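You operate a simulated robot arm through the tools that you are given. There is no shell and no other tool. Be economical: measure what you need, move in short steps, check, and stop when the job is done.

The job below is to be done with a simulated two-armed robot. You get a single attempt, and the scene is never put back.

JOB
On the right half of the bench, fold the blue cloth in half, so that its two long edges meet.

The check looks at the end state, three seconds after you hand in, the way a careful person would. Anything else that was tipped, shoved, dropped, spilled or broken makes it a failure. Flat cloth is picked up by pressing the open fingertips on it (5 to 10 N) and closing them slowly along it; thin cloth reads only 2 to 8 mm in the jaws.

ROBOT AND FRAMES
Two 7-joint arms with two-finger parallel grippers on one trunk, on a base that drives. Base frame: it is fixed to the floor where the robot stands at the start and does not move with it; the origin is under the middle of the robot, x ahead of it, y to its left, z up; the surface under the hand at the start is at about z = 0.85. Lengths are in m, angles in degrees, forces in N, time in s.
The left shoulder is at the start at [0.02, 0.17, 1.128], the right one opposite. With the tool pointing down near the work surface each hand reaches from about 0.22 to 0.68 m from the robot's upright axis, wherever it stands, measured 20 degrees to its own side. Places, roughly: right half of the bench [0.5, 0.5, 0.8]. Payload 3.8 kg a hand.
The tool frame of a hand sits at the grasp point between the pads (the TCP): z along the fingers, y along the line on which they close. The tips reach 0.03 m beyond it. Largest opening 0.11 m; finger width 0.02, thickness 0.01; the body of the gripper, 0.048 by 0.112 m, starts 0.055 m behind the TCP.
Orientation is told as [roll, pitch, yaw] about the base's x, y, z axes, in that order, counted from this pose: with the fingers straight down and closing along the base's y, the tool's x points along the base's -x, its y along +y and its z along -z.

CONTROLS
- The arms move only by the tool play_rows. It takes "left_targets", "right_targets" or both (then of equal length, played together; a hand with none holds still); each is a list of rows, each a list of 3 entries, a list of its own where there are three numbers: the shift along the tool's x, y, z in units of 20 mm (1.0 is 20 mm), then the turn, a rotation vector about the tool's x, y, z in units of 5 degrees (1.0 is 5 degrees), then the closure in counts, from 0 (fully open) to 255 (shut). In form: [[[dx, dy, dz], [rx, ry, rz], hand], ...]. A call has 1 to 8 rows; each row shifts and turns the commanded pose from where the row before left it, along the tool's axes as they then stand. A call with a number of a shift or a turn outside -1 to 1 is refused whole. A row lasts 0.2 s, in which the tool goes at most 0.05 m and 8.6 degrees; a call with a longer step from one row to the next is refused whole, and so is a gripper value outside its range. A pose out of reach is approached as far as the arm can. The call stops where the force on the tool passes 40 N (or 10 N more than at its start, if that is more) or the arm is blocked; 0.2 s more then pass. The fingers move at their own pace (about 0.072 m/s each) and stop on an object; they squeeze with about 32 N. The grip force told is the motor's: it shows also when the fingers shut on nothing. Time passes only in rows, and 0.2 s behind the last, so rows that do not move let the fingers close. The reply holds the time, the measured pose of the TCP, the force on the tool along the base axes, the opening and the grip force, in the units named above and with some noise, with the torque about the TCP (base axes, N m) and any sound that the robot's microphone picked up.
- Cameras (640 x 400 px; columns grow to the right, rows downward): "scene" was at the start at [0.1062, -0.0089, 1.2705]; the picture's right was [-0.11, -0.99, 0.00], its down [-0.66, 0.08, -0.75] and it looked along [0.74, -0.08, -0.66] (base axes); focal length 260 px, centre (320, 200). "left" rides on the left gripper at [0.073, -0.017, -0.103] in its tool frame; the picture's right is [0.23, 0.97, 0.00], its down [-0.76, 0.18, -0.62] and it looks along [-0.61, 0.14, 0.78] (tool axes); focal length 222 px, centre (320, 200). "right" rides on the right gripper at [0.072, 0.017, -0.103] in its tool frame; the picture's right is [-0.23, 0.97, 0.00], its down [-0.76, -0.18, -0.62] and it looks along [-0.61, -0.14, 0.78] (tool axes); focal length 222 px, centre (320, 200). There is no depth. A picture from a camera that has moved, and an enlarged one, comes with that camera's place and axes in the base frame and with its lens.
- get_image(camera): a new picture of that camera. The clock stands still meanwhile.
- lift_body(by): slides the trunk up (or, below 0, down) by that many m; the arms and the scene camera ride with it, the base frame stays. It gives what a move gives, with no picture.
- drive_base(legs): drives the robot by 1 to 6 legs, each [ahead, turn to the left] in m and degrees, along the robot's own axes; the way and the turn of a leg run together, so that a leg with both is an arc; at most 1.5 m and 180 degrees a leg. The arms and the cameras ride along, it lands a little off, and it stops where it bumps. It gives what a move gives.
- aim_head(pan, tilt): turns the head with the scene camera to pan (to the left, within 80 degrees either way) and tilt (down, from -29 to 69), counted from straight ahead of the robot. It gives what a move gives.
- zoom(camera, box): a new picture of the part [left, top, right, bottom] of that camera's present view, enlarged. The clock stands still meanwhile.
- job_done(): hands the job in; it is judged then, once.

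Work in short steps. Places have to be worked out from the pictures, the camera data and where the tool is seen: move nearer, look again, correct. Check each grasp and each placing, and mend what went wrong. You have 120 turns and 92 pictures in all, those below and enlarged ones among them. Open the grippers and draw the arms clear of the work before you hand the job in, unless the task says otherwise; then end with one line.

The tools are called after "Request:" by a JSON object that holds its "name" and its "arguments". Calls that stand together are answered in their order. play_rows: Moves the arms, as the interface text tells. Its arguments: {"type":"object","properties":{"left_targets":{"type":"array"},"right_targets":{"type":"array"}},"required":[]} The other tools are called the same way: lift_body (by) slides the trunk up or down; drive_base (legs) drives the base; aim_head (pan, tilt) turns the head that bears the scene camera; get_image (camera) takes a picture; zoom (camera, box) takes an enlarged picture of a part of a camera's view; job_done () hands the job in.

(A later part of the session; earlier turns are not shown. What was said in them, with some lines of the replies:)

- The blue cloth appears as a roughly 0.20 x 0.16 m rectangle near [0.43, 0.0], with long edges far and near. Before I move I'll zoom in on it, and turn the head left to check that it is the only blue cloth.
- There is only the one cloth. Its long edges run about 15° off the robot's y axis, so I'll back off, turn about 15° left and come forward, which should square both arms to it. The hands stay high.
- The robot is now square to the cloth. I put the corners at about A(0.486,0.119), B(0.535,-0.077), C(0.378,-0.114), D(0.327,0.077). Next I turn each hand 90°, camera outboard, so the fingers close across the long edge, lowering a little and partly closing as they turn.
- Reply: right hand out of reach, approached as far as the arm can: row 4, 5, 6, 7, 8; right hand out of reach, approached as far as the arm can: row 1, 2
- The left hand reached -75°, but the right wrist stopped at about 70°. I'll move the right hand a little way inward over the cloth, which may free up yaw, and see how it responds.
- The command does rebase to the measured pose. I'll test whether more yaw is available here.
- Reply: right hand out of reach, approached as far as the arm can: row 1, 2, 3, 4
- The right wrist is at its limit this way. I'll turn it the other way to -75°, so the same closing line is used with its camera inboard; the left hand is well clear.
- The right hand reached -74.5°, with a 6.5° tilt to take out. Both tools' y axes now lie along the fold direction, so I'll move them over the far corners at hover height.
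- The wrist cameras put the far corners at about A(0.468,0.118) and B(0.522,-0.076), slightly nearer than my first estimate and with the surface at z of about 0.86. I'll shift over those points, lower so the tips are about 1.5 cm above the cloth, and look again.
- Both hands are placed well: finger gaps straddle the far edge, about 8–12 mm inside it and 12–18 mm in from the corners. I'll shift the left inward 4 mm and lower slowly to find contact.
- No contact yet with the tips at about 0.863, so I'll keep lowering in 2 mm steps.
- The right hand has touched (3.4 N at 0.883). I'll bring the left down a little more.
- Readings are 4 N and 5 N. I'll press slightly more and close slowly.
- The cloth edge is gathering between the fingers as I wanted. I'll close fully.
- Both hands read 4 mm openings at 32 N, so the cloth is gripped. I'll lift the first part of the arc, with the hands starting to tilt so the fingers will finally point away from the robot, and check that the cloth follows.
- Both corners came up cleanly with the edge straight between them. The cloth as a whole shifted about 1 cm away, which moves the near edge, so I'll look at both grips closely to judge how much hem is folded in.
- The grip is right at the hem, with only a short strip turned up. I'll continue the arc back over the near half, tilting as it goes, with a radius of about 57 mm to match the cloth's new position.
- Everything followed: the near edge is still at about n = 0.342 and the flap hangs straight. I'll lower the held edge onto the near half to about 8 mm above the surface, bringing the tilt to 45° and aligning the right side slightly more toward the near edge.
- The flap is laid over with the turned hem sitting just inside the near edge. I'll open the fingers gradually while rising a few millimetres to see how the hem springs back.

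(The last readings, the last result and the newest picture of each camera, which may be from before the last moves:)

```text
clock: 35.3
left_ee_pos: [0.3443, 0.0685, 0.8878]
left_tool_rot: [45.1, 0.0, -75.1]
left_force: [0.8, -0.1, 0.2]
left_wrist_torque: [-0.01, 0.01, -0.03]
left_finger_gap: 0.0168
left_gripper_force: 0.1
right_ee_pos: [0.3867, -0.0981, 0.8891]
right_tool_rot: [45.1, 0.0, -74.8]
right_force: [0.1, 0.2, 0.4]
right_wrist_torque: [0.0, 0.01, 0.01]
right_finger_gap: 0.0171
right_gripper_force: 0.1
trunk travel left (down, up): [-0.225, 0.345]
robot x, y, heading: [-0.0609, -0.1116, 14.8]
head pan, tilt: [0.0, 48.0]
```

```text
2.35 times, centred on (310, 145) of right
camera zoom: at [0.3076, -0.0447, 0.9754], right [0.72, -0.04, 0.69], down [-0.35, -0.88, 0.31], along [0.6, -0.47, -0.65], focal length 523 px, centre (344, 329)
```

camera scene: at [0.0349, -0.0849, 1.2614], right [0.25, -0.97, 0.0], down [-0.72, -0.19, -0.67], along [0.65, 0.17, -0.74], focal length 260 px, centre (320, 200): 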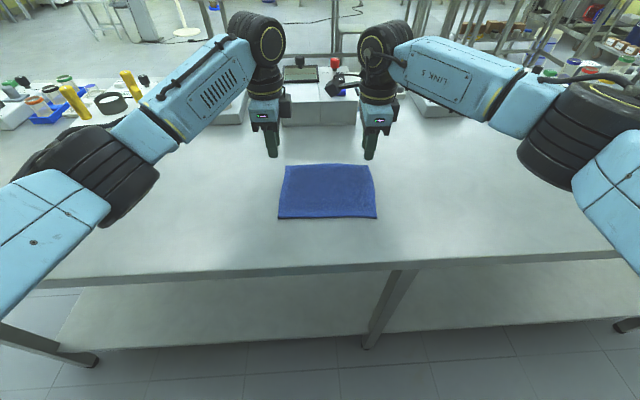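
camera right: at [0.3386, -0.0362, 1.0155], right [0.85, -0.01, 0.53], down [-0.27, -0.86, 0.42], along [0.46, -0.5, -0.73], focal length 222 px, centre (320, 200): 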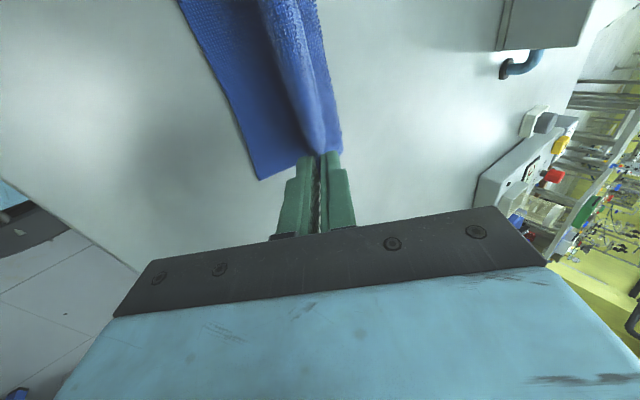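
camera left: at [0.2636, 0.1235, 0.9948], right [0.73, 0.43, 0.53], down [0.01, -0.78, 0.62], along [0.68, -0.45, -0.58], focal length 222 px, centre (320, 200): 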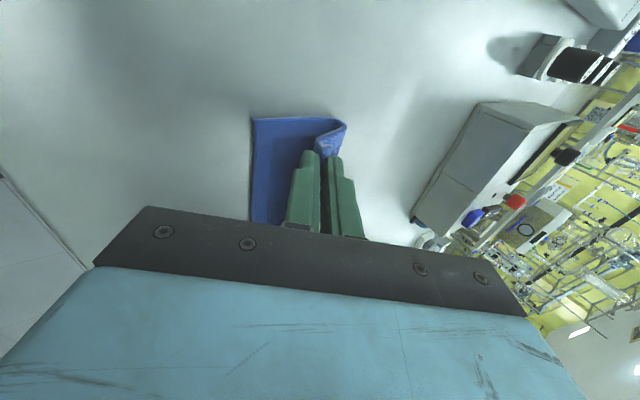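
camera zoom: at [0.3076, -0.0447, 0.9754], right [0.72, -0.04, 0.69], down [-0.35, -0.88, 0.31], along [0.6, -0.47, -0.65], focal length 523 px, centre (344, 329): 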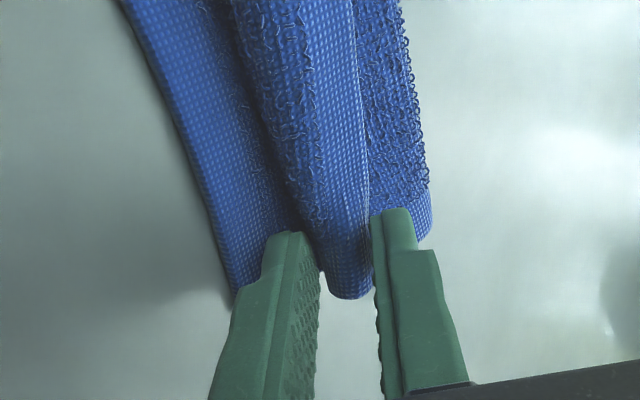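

The hem strip is still turned back, standing as a V that leans away. The far finger is behind it, so I'll tilt the hands back to about 20° and sweep toward the near side to flip the strip over.

Request:
{"name": "play_rows", "arguments": {"left_targets": [[[0, 0.128, 0.028], [1, 0, 0], 215], [[0, 0.13, 0.017], [1, 0, 0], 215], [[0, 0.13, 0.006], [1, 0, 0], 215], [[0, 0.13, -0.006], [1, 0, 0], 215], [[0, 0.13, -0.017], [1, 0, 0], 215], [[0, -0.282, -0.103], [0, 0, 0], 215], [[0, -0.282, -0.103], [0, 0, 0], 215]], "right_targets": [[[0, 0.128, 0.028], [1, 0, 0], 215], [[0, 0.13, 0.017], [1, 0, 0], 215], [[0, 0.13, 0.006], [1, 0, 0], 215], [[0, 0.13, -0.006], [1, 0, 0], 215], [[0, 0.13, -0.017], [1, 0, 0], 215], [[0, -0.282, -0.103], [0, 0, 0], 215], [[0, -0.282, -0.103], [0, 0, 0], 215]]}}

Request:
{"name": "zoom", "arguments": {"camera": "left", "box": [200, 60, 420, 230]}}

Request:
{"name": "zoom", "arguments": {"camera": "right", "box": [200, 60, 420, 230]}}

```text
clock: 36.9
left_ee_pos: [0.3435, 0.0687, 0.8948]
left_tool_rot: [20.0, -0.1, -75.2]
left_force: [0.8, 0.3, 0.3]
left_wrist_torque: [-0.01, 0.02, 0.0]
left_finger_gap: 0.0172
left_gripper_force: 0.0
right_ee_pos: [0.3841, -0.0968, 0.8958]
right_tool_rot: [20.1, 0.0, -74.9]
right_force: [-0.3, 0.2, -0.5]
right_wrist_torque: [-0.01, 0.0, 0.01]
right_finger_gap: 0.0172
right_gripper_force: 0.0
trunk travel left (down, up): [-0.225, 0.345]
robot x, y, heading: [-0.0663, -0.11, 14.7]
head pan, tilt: [0.0, 48.0]
```

```text
2.35 times, centred on (310, 145) of left
camera zoom: at [0.2748, 0.1267, 0.9865], right [0.83, 0.45, 0.33], down [0.15, -0.75, 0.65], along [0.54, -0.48, -0.69], focal length 523 px, centre (344, 329)
```

zoom: 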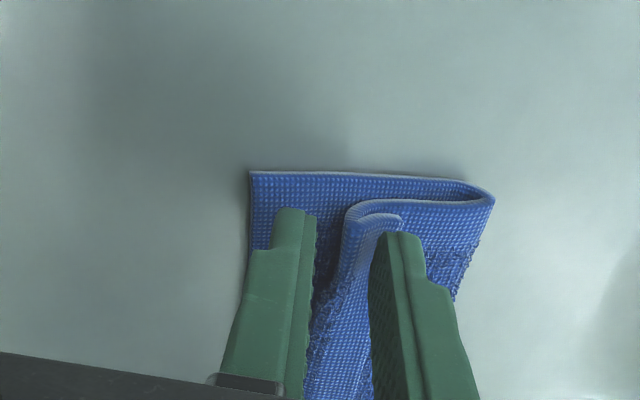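

```text
2.35 times, centred on (310, 145) of right
camera zoom: at [0.3464, -0.0334, 1.0003], right [0.94, 0.02, 0.33], down [-0.17, -0.84, 0.52], along [0.29, -0.55, -0.78], focal length 523 px, centre (344, 329)
```

zoom: 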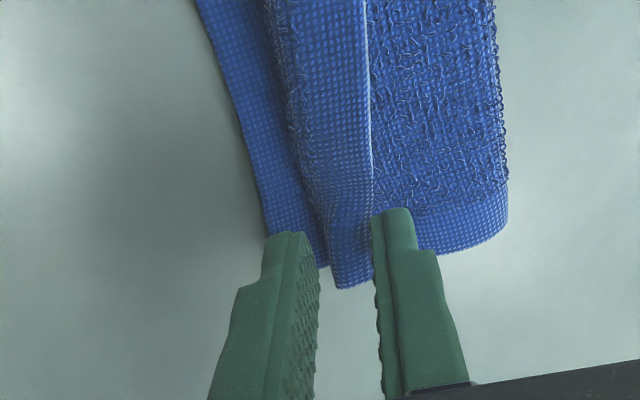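

The strip, about 13 mm wide, now lies turned back on the flap, and the far fingers are at its free edge. I'll raise, tilt to -15° so the far finger is the lower one, and set it down just beyond the strip's edge.

Request:
{"name": "play_rows", "arguments": {"left_targets": [[[0, 0.137, -0.376], [0, 0, 0], 215], [[0, 0.164, 0.054], [1, 0, 0], 215], [[0, 0.168, 0.039], [1, 0, 0], 215], [[0, 0.17, 0.025], [1, 0, 0], 215], [[0, 0.172, 0.01], [1, 0, 0], 215], [[0, 0.172, -0.006], [1, 0, 0], 215], [[0, 0.171, -0.02], [1, 0, 0], 215], [[0, 0.168, -0.035], [1, 0, 0], 215]], "right_targets": [[[0, 0.137, -0.376], [0, 0, 0], 215], [[0, 0.164, 0.054], [1, 0, 0], 215], [[0, 0.168, 0.039], [1, 0, 0], 215], [[0, 0.17, 0.025], [1, 0, 0], 215], [[0, 0.172, 0.01], [1, 0, 0], 215], [[0, 0.172, -0.006], [1, 0, 0], 215], [[0, 0.171, -0.02], [1, 0, 0], 215], [[0, 0.168, -0.035], [1, 0, 0], 215]]}}

Request:
{"name": "zoom", "arguments": {"camera": "left", "box": [200, 60, 420, 230]}}

Request:
{"name": "zoom", "arguments": {"camera": "right", "box": [200, 60, 420, 230]}}

```text
clock: 38.7
left_ee_pos: [0.3663, 0.0739, 0.9033]
left_tool_rot: [-15.1, 0.0, -75.1]
left_force: [-0.1, 0.6, 0.5]
left_wrist_torque: [0.01, -0.03, -0.02]
left_finger_gap: 0.0175
left_gripper_force: 0.1
right_ee_pos: [0.4081, -0.0913, 0.9057]
right_tool_rot: [-14.9, -0.1, -74.8]
right_force: [0.1, -0.3, -0.3]
right_wrist_torque: [0.0, 0.01, 0.04]
right_finger_gap: 0.0175
right_gripper_force: 0.0
trunk travel left (down, up): [-0.225, 0.345]
robot x, y, heading: [-0.0631, -0.1125, 14.5]
head pan, tilt: [0.0, 48.0]
```

```text
2.35 times, centred on (310, 145) of left
camera zoom: at [0.3573, 0.1488, 1.0084], right [0.85, 0.46, -0.25], down [0.52, -0.65, 0.56], along [0.09, -0.6, -0.79], focal length 523 px, centre (344, 329)
```

zoom: 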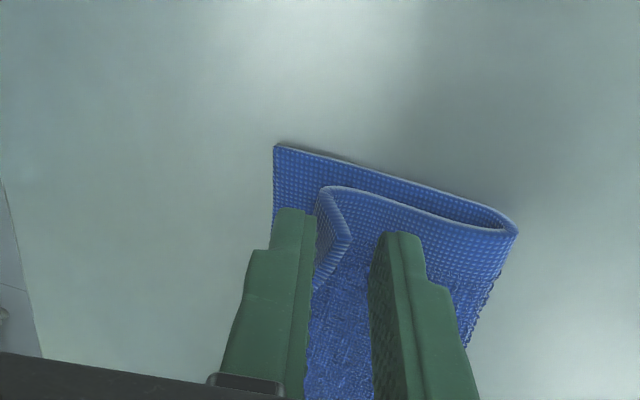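

```text
2.35 times, centred on (310, 145) of right
camera zoom: at [0.4308, -0.0112, 1.0019], right [0.97, 0.03, -0.25], down [0.19, -0.74, 0.65], along [-0.17, -0.67, -0.72], focal length 523 px, centre (344, 329)
```

zoom: 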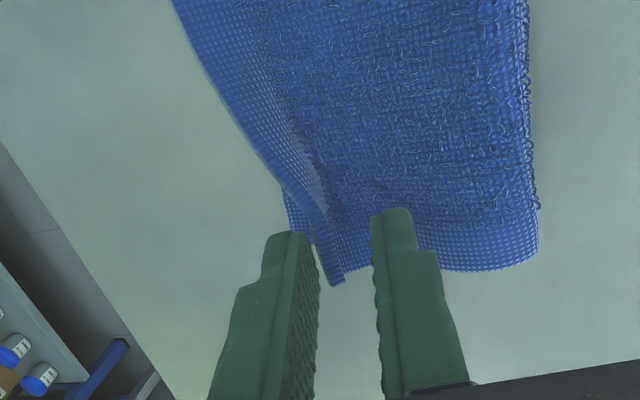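

The middle of the hem has already unrolled; only the two corner bits remain turned up. I'll lower 8 mm behind the strips and sweep 25 mm toward the near edge to flip them over.

Request:
{"name": "play_rows", "arguments": {"left_targets": [[[0, 0.052, 0.193], [0, 0, 0], 215], [[0, 0.052, 0.193], [0, 0, 0], 215], [[0, -0.2415, 0.065], [0, 0, 0], 215], [[0, -0.2415, 0.065], [0, 0, 0], 215], [[0, -0.2415, 0.065], [0, 0, 0], 215], [[0, -0.2415, 0.065], [0, 0, 0], 215], [[0, -0.2415, 0.065], [0, 0, 0], 215]], "right_targets": [[[0, 0.052, 0.193], [0, 0, 0], 215], [[0, 0.052, 0.193], [0, 0, 0], 215], [[0, -0.2415, 0.065], [0, 0, 0], 215], [[0, -0.2415, 0.065], [0, 0, 0], 215], [[0, -0.2415, 0.065], [0, 0, 0], 215], [[0, -0.2415, 0.065], [0, 0, 0], 215], [[0, -0.2415, 0.065], [0, 0, 0], 215]]}}

Request:
{"name": "zoom", "arguments": {"camera": "left", "box": [200, 60, 420, 230]}}

Request:
{"name": "zoom", "arguments": {"camera": "right", "box": [200, 60, 420, 230]}}

```text
clock: 40.3
left_ee_pos: [0.3412, 0.0681, 0.8963]
left_tool_rot: [-14.9, 0.0, -75.2]
left_force: [-0.2, 0.7, 0.8]
left_wrist_torque: [0.01, 0.0, 0.01]
left_finger_gap: 0.0176
left_gripper_force: 0.1
right_ee_pos: [0.3835, -0.0994, 0.8968]
right_tool_rot: [-14.9, 0.1, -74.9]
right_force: [-0.5, -0.3, -0.2]
right_wrist_torque: [-0.01, 0.0, -0.03]
right_finger_gap: 0.0173
right_gripper_force: 0.0
trunk travel left (down, up): [-0.225, 0.345]
robot x, y, heading: [-0.0614, -0.1105, 15.1]
head pan, tilt: [0.0, 48.0]
```

```text
2.35 times, centred on (310, 145) of left
camera zoom: at [0.3325, 0.1419, 0.9999], right [0.85, 0.46, -0.25], down [0.52, -0.65, 0.56], along [0.09, -0.6, -0.79], focal length 523 px, centre (344, 329)
```

zoom: 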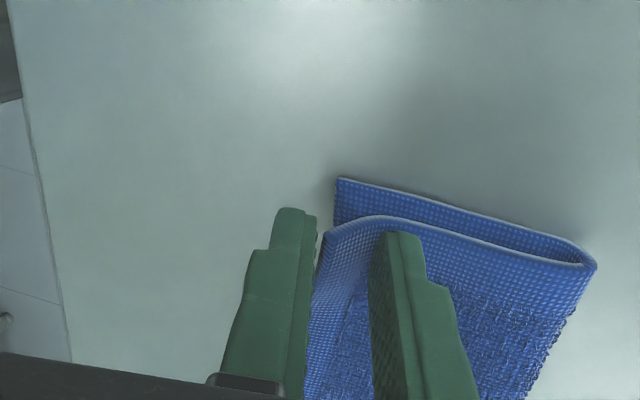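

```text
2.35 times, centred on (310, 145) of right
camera zoom: at [0.4059, -0.0182, 0.9936], right [0.97, 0.03, -0.25], down [0.19, -0.74, 0.65], along [-0.17, -0.67, -0.72], focal length 523 px, centre (344, 329)
```

zoom: 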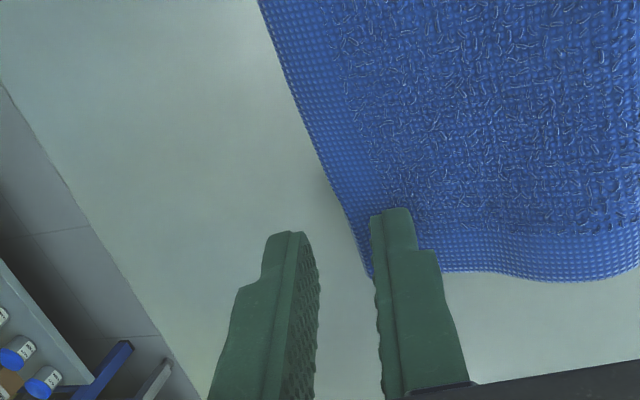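

The hem has flipped fully open at both corners and looks flush with the near edge. I'll raise the hands straight up and outward and look.

Request:
{"name": "play_rows", "arguments": {"left_targets": [[[0, -0.207, -0.773], [0, 0, 0], 215], [[0, -0.207, -0.773], [0, 0, 0], 215], [[0, -0.207, -0.773], [0, 0, 0], 215], [[0.9, -0.207, -0.773], [0, 0, 0], 215], [[0.9, -0.207, -0.773], [0, 0, 0], 215], [[0.9, -0.207, -0.773], [0, 0, 0], 215], [[1, 0, 0], [0, 0, 0], 215], [[1, 0, 0], [0, 0, 0], 215]], "right_targets": [[[0, -0.207, -0.773], [0, 0, 0], 215], [[0, -0.207, -0.773], [0, 0, 0], 215], [[0, -0.207, -0.773], [0, 0, 0], 215], [[-0.9, -0.207, -0.773], [0, 0, 0], 215], [[-0.9, -0.207, -0.773], [0, 0, 0], 215], [[-0.9, -0.207, -0.773], [0, 0, 0], 215], [[-1, 0, 0], [0, 0, 0], 215], [[-1, 0, 0], [0, 0, 0], 215]]}}

Request:
{"name": "zoom", "arguments": {"camera": "scene", "box": [240, 120, 420, 240]}}

Request:
{"name": "get_image", "arguments": {"camera": "left"}}

Request:
{"name": "get_image", "arguments": {"camera": "right"}}

```text
clock: 42.1
left_ee_pos: [0.3179, 0.157, 0.9942]
left_tool_rot: [-14.8, 0.0, -75.2]
left_force: [0.6, -0.1, -0.3]
left_wrist_torque: [-0.02, 0.02, -0.01]
left_finger_gap: 0.0172
left_gripper_force: 0.1
right_ee_pos: [0.4079, -0.1899, 0.9926]
right_tool_rot: [-14.9, 0.1, -74.8]
right_force: [0.3, 0.0, -0.8]
right_wrist_torque: [0.04, -0.03, -0.03]
right_finger_gap: 0.0171
right_gripper_force: 0.0
trunk travel left (down, up): [-0.225, 0.345]
robot x, y, heading: [-0.0665, -0.1111, 14.7]
head pan, tilt: [0.0, 48.0]
```

```text
3.33 times, centred on (330, 180) of scene
camera zoom: at [0.0343, -0.0852, 1.2615], right [0.25, -0.97, 0.0], down [-0.72, -0.19, -0.67], along [0.65, 0.17, -0.74], focal length 867 px, centre (287, 267)
```

zoom: 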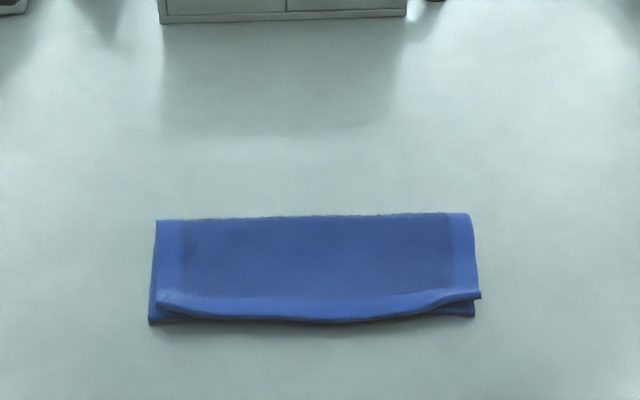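

```text
57 pictures are left
camera left: at [0.3089, 0.2319, 1.0973], right [0.85, 0.46, -0.25], down [0.52, -0.65, 0.56], along [0.09, -0.6, -0.79], focal length 222 px, centre (320, 200)
```

left: 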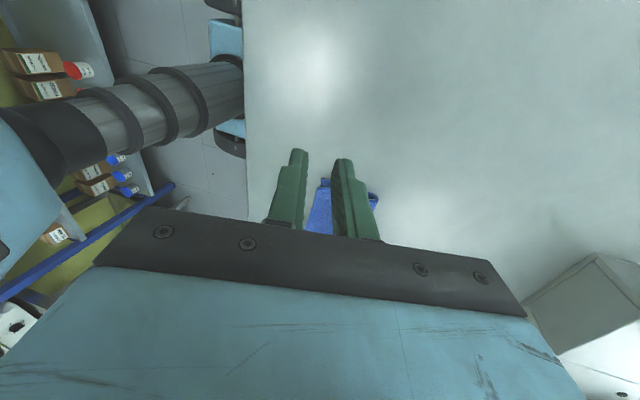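

```text
56 pictures are left
camera right: at [0.4312, -0.1092, 1.0899], right [0.97, 0.03, -0.25], down [0.19, -0.74, 0.65], along [-0.17, -0.67, -0.72], focal length 222 px, centre (320, 200)
```

right: 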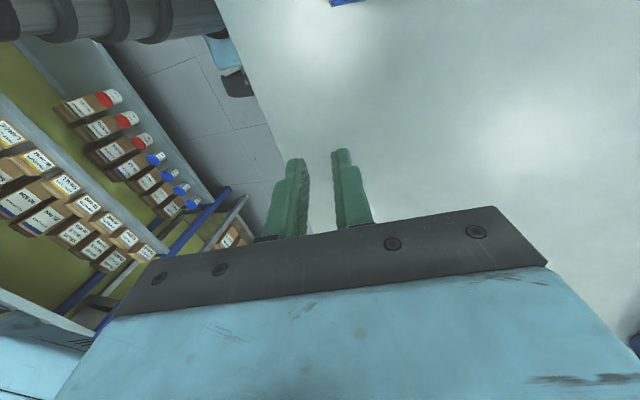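

The fold is nearly right: the middle of the edges meets, while the flap's two corners lag or curl by about 1 cm. I'll zoom in on them before touching them.

Request:
{"name": "zoom", "arguments": {"camera": "scene", "box": [275, 170, 325, 220]}}

Request:
{"name": "zoom", "arguments": {"camera": "scene", "box": [345, 170, 395, 220]}}

```text
8.00 times, centred on (300, 195) of scene
camera zoom: at [0.0343, -0.0852, 1.2615], right [0.25, -0.97, 0.0], down [-0.72, -0.19, -0.67], along [0.65, 0.17, -0.74], focal length 2080 px, centre (480, 240)
```

zoom: 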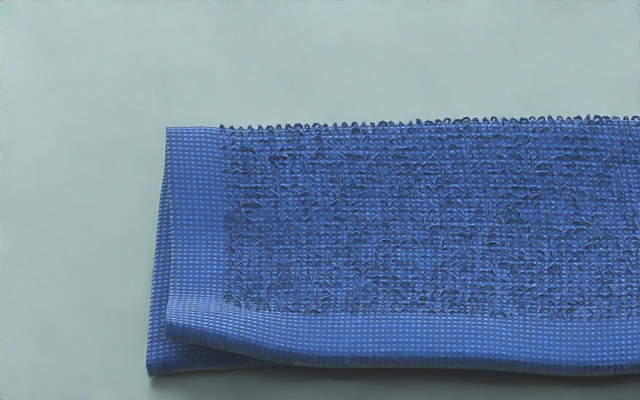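

```text
8.00 times, centred on (370, 195) of scene
camera zoom: at [0.0343, -0.0852, 1.2615], right [0.25, -0.97, 0.0], down [-0.72, -0.19, -0.67], along [0.65, 0.17, -0.74], focal length 2080 px, centre (-80, 240)
```

zoom: 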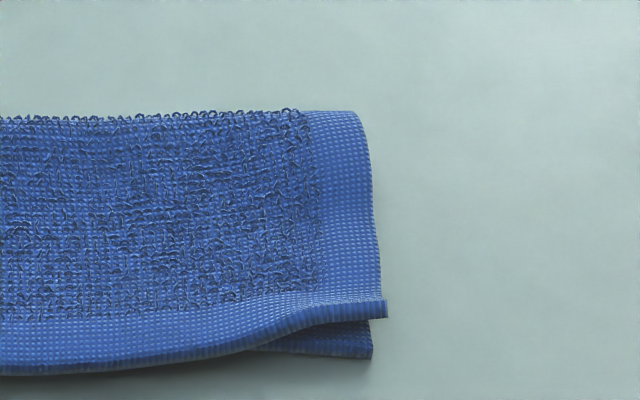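

The edges do meet; the corners are just creased upward. I'll press each one flat with closed fingertips: level the hands, close, and position above the corners.

Request:
{"name": "play_rows", "arguments": {"left_targets": [[[0, 0, 0], [-1, 0, 0], 255], [[0, 0, 0], [-1, 0, 0], 255], [[0, 0, 0], [-1, 0, 0], 255], [[-0.96, 0, 0.6], [0, 0, 0], 255], [[-0.96, 0, 0.7], [0, 0, 0], 255], [[-0.96, 0, 0.7], [0, 0, 0], 255], [[-0.96, 0, 0.7], [0, 0, 0], 255], [[-0.96, 0, 0.7], [0, 0, 0], 255]], "right_targets": [[[0, 0, 0], [-1, 0, 0], 255], [[0, 0, 0], [-1, 0, 0], 255], [[0, 0, 0], [-1, 0, 0], 255], [[0.906, 0.06, 0.6], [0, 0, 0], 255], [[0.906, 0.06, 0.7], [0, 0, 0], 255], [[0.906, 0.06, 0.7], [0, 0, 0], 255], [[0.906, 0.06, 0.7], [0, 0, 0], 255], [[0.906, 0.06, 0.7], [0, 0, 0], 255]]}}

Request:
{"name": "zoom", "arguments": {"camera": "left", "box": [200, 60, 420, 230]}}

Request:
{"name": "zoom", "arguments": {"camera": "right", "box": [200, 60, 420, 230]}}

```text
clock: 43.9
left_ee_pos: [0.3434, 0.0667, 0.9244]
left_tool_rot: [0.1, 0.2, -75.2]
left_force: [0.1, 0.8, 0.6]
left_wrist_torque: [-0.03, 0.06, -0.01]
left_finger_gap: 0.0002
left_gripper_force: 31.6
right_ee_pos: [0.3903, -0.1005, 0.9241]
right_tool_rot: [0.1, 0.1, -74.9]
right_force: [0.2, 0.8, -0.1]
right_wrist_torque: [-0.01, 0.05, 0.01]
right_finger_gap: 0.0
right_gripper_force: 32.0
trunk travel left (down, up): [-0.225, 0.345]
robot x, y, heading: [-0.0692, -0.1103, 14.6]
head pan, tilt: [0.0, 48.0]
```

```text
2.35 times, centred on (310, 145) of left
camera zoom: at [0.3089, 0.1335, 1.0275], right [0.88, 0.47, 0.0], down [0.37, -0.69, 0.62], along [0.29, -0.55, -0.78], focal length 523 px, centre (344, 329)
```

zoom: 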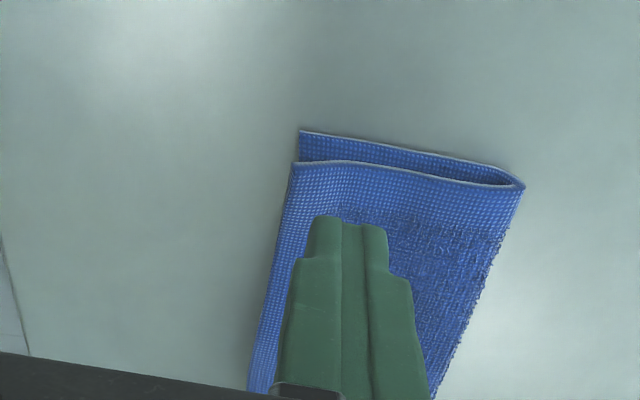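

```text
2.35 times, centred on (310, 145) of right
camera zoom: at [0.3868, -0.0271, 1.0293], right [1.0, 0.03, 0.0], down [0.03, -0.78, 0.62], along [0.02, -0.62, -0.78], focal length 523 px, centre (344, 329)
```

zoom: 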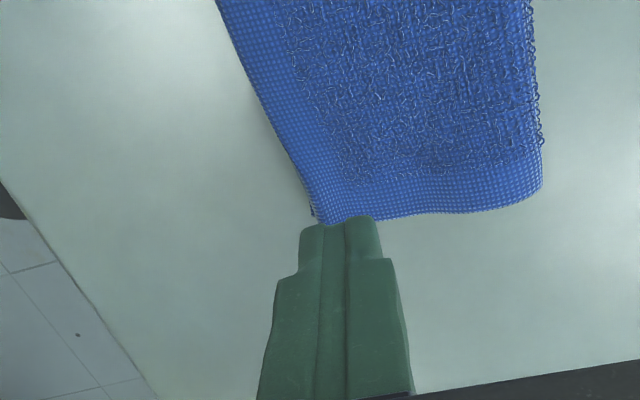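

Both corners are under the tips with only a slight curl left. I'll descend slowly to press them.

Request:
{"name": "play_rows", "arguments": {"left_targets": [[[0.2, 0, 0.4], [0, 0, 0], 255], [[0, 0, 0.4], [0, 0, 0], 255], [[0, 0, 0.3], [0, 0, 0], 255], [[0, 0, 0.2], [0, 0, 0], 255], [[0, 0, 0.2], [0, 0, 0], 255], [[0, 0, 0.1], [0, 0, 0], 255]], "right_targets": [[[0.15, 0, 0.4], [0, 0, 0], 255], [[0, 0, 0.4], [0, 0, 0], 255], [[0, 0, 0.3], [0, 0, 0], 255], [[0, 0, 0.2], [0, 0, 0], 255], [[0, 0, 0.2], [0, 0, 0], 255], [[0, 0, 0.1], [0, 0, 0], 255]]}}

```text
clock: 45.3
left_ee_pos: [0.3418, 0.069, 0.8912]
left_tool_rot: [0.1, 0.0, -75.2]
left_force: [-0.2, -0.6, 0.0]
left_wrist_torque: [0.01, -0.02, -0.01]
left_finger_gap: 0.0
left_gripper_force: 32.1
right_ee_pos: [0.39, -0.0965, 0.8922]
right_tool_rot: [0.1, 0.2, -74.8]
right_force: [0.5, 0.0, 0.3]
right_wrist_torque: [0.0, 0.0, 0.04]
right_finger_gap: 0.0003
right_gripper_force: 32.1
trunk travel left (down, up): [-0.225, 0.345]
robot x, y, heading: [-0.0623, -0.1129, 14.8]
head pan, tilt: [0.0, 48.0]
```

Light contact only so far; a few more 1.5 mm steps.

Request:
{"name": "play_rows", "arguments": {"left_targets": [[[0, 0, 0.08], [0, 0, 0], 255], [[0, 0, 0.08], [0, 0, 0], 255], [[0, 0, 0.06], [0, 0, 0], 255]], "right_targets": [[[0, 0, 0.08], [0, 0, 0], 255], [[0, 0, 0.08], [0, 0, 0], 255], [[0, 0, 0.06], [0, 0, 0], 255]]}}

Request:
{"name": "play_rows", "arguments": {"left_targets": [[[0, 0, 0.05], [0, 0, 0], 255], [[0, 0, 0.04], [0, 0, 0], 255]], "right_targets": [[[0, 0, 0.05], [0, 0, 0], 255], [[0, 0, 0.04], [0, 0, 0], 255]]}}

```text
clock: 46.1
left_ee_pos: [0.341, 0.0688, 0.8875]
left_tool_rot: [0.1, 0.0, -75.2]
left_force: [0.8, -0.1, 1.4]
left_wrist_torque: [-0.04, -0.03, -0.01]
left_finger_gap: 0.0001
left_gripper_force: 31.8
right_ee_pos: [0.3895, -0.096, 0.8882]
right_tool_rot: [0.1, 0.1, -74.8]
right_force: [-0.6, -0.8, 2.2]
right_wrist_torque: [-0.01, 0.01, -0.01]
right_finger_gap: 0.0002
right_gripper_force: 32.2
trunk travel left (down, up): [-0.225, 0.345]
robot x, y, heading: [-0.0645, -0.1104, 14.6]
head pan, tilt: [0.0, 48.0]
```

```text
clock: 46.7
left_ee_pos: [0.3421, 0.0703, 0.8866]
left_tool_rot: [0.1, 0.0, -75.2]
left_force: [-1.1, -0.6, 1.8]
left_wrist_torque: [-0.02, 0.01, 0.0]
left_finger_gap: 0.0
left_gripper_force: 32.4
right_ee_pos: [0.3881, -0.0969, 0.8856]
right_tool_rot: [0.3, 0.1, -74.7]
right_force: [1.3, 0.0, 3.7]
right_wrist_torque: [0.03, -0.03, 0.01]
right_finger_gap: 0.0
right_gripper_force: 31.9
trunk travel left (down, up): [-0.225, 0.345]
robot x, y, heading: [-0.0653, -0.1145, 14.8]
head pan, tilt: [0.0, 48.0]
```

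I'll press to about 5–8 N, hold briefly, then lift clear.

Request:
{"name": "play_rows", "arguments": {"left_targets": [[[0, 0, 0.06], [0, 0, 0], 255], [[0, 0, 0.06], [0, 0, 0], 255], [[0, 0, 0], [0, 0, 0], 255], [[0, 0, -0.3], [0, 0, 0], 255], [[0, 0, -0.8], [0, 0, 0], 255], [[0, 0, -0.8], [0, 0, 0], 255]], "right_targets": [[[0, 0, 0.06], [0, 0, 0], 255], [[0, 0, 0.03], [0, 0, 0], 255], [[0, 0, 0], [0, 0, 0], 255], [[0, 0, -0.3], [0, 0, 0], 255], [[0, 0, -0.8], [0, 0, 0], 255], [[0, 0, -0.8], [0, 0, 0], 255]]}}

Request:
{"name": "play_rows", "arguments": {"left_targets": [[[0.8, 0, -0.8], [0, 0, 0], 255], [[0.8, 0, -0.8], [0, 0, 0], 255], [[0.9, 0, -0.6], [0, 0, 0], 255], [[0.9, 0, 0], [0, 0, 0], 200], [[0.9, 0, 0], [0, 0, 0], 100], [[0.9, 0, 0], [0, 0, 0], 0], [[0, 0, 0], [0, 0, 0], 0], [[0, 0, 0], [0, 0, 0], 0]], "right_targets": [[[-0.8, 0, -0.8], [0, 0, 0], 255], [[-0.8, 0, -0.8], [0, 0, 0], 255], [[-0.9, 0, -0.6], [0, 0, 0], 255], [[-0.9, 0, 0], [0, 0, 0], 200], [[-0.9, 0, 0], [0, 0, 0], 100], [[-0.9, 0, 0], [0, 0, 0], 0], [[0, 0, 0], [0, 0, 0], 0], [[0, 0, 0], [0, 0, 0], 0]]}}

Request:
{"name": "get_image", "arguments": {"camera": "scene"}}

Request:
{"name": "zoom", "arguments": {"camera": "scene", "box": [260, 140, 400, 230]}}

```text
clock: 48.1
left_ee_pos: [0.3414, 0.0721, 0.9214]
left_tool_rot: [0.1, 0.1, -75.2]
left_force: [0.0, 0.4, 1.0]
left_wrist_torque: [-0.02, -0.02, 0.0]
left_finger_gap: 0.0
left_gripper_force: 32.0
right_ee_pos: [0.389, -0.0967, 0.9233]
right_tool_rot: [0.1, -0.1, -74.8]
right_force: [0.5, -0.2, -0.6]
right_wrist_torque: [-0.02, 0.0, 0.01]
right_finger_gap: 0.0001
right_gripper_force: 32.1
trunk travel left (down, up): [-0.225, 0.345]
robot x, y, heading: [-0.0636, -0.1097, 14.9]
head pan, tilt: [0.0, 48.0]
```

```text
clock: 49.9
left_ee_pos: [0.3147, 0.172, 0.9655]
left_tool_rot: [0.1, 0.0, -75.1]
left_force: [-0.4, 0.4, 0.2]
left_wrist_torque: [-0.01, -0.01, 0.03]
left_finger_gap: 0.1098
left_gripper_force: 0.2
right_ee_pos: [0.4153, -0.1979, 0.9683]
right_tool_rot: [0.0, 0.1, -74.8]
right_force: [0.8, 0.2, -0.8]
right_wrist_torque: [-0.03, -0.01, 0.01]
right_finger_gap: 0.1095
right_gripper_force: 0.0
trunk travel left (down, up): [-0.225, 0.345]
robot x, y, heading: [-0.0627, -0.1124, 14.8]
head pan, tilt: [0.0, 48.0]
```

```text
51 pictures are left
camera scene: at [0.0345, -0.0851, 1.2615], right [0.25, -0.97, 0.0], down [-0.72, -0.19, -0.67], along [0.65, 0.17, -0.74], focal length 260 px, centre (320, 200)
```

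scene: 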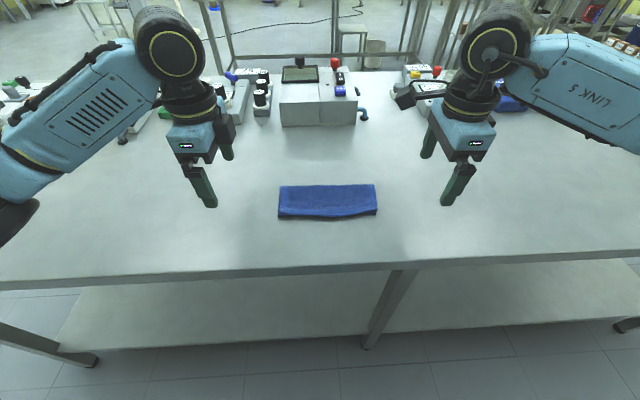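

```text
4.44 times, centred on (330, 185) of scene
camera zoom: at [0.0345, -0.0851, 1.2615], right [0.25, -0.97, 0.0], down [-0.72, -0.19, -0.67], along [0.65, 0.17, -0.74], focal length 1155 px, centre (276, 267)
```

zoom: 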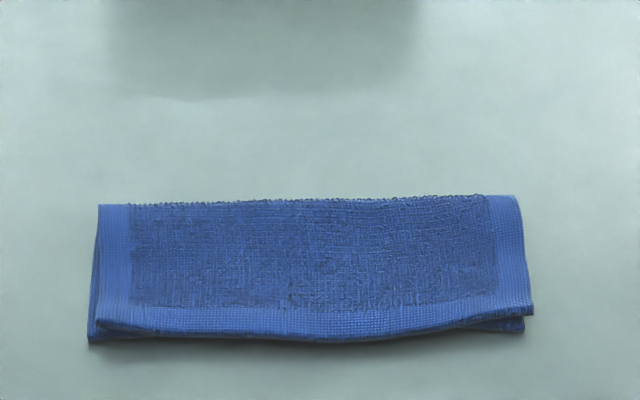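

The edges now meet within a few millimetres and nothing else has moved. One last side look from the left wrist camera will show whether the fold lies flat enough.

Request:
{"name": "play_rows", "arguments": {"left_targets": [[[0.8, 0, 0], [0, 0, 0], 0], [[0.8, 0, 0], [0, 0, 0], 0]]}}

Request:
{"name": "zoom", "arguments": {"camera": "left", "box": [200, 60, 440, 230]}}

```text
clock: 50.5
left_ee_pos: [0.3082, 0.2026, 0.9649]
left_tool_rot: [0.1, 0.0, -75.3]
left_force: [-0.3, 0.7, 0.0]
left_wrist_torque: [-0.02, 0.03, -0.01]
left_finger_gap: 0.11
left_gripper_force: 0.0
right_ee_pos: [0.4166, -0.1976, 0.9661]
right_tool_rot: [0.1, 0.1, -74.8]
right_force: [0.2, 0.1, 0.5]
right_wrist_torque: [0.0, -0.01, -0.01]
right_finger_gap: 0.1101
right_gripper_force: 0.0
trunk travel left (down, up): [-0.225, 0.345]
robot x, y, heading: [-0.0665, -0.1095, 14.4]
head pan, tilt: [0.0, 48.0]
```

```text
2.35 times, centred on (320, 145) of left
camera zoom: at [0.2729, 0.2693, 1.0678], right [0.88, 0.47, 0.0], down [0.36, -0.69, 0.62], along [0.29, -0.55, -0.78], focal length 523 px, centre (320, 329)
```

zoom: 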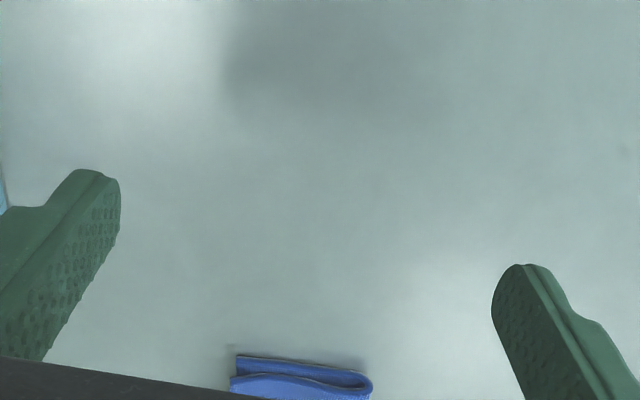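

The side view shows the cloth folded and lying low, with its two edges together. Both grippers are open and clear, so I'm handing in.

Request:
{"name": "job_done", "arguments": {}}

```text
The job is handed in.
```

I folded the blue cloth in half and handed the job in: its two long edges meet to within a few millimetres by the cameras, and nothing else on the bench appeared to have moved.
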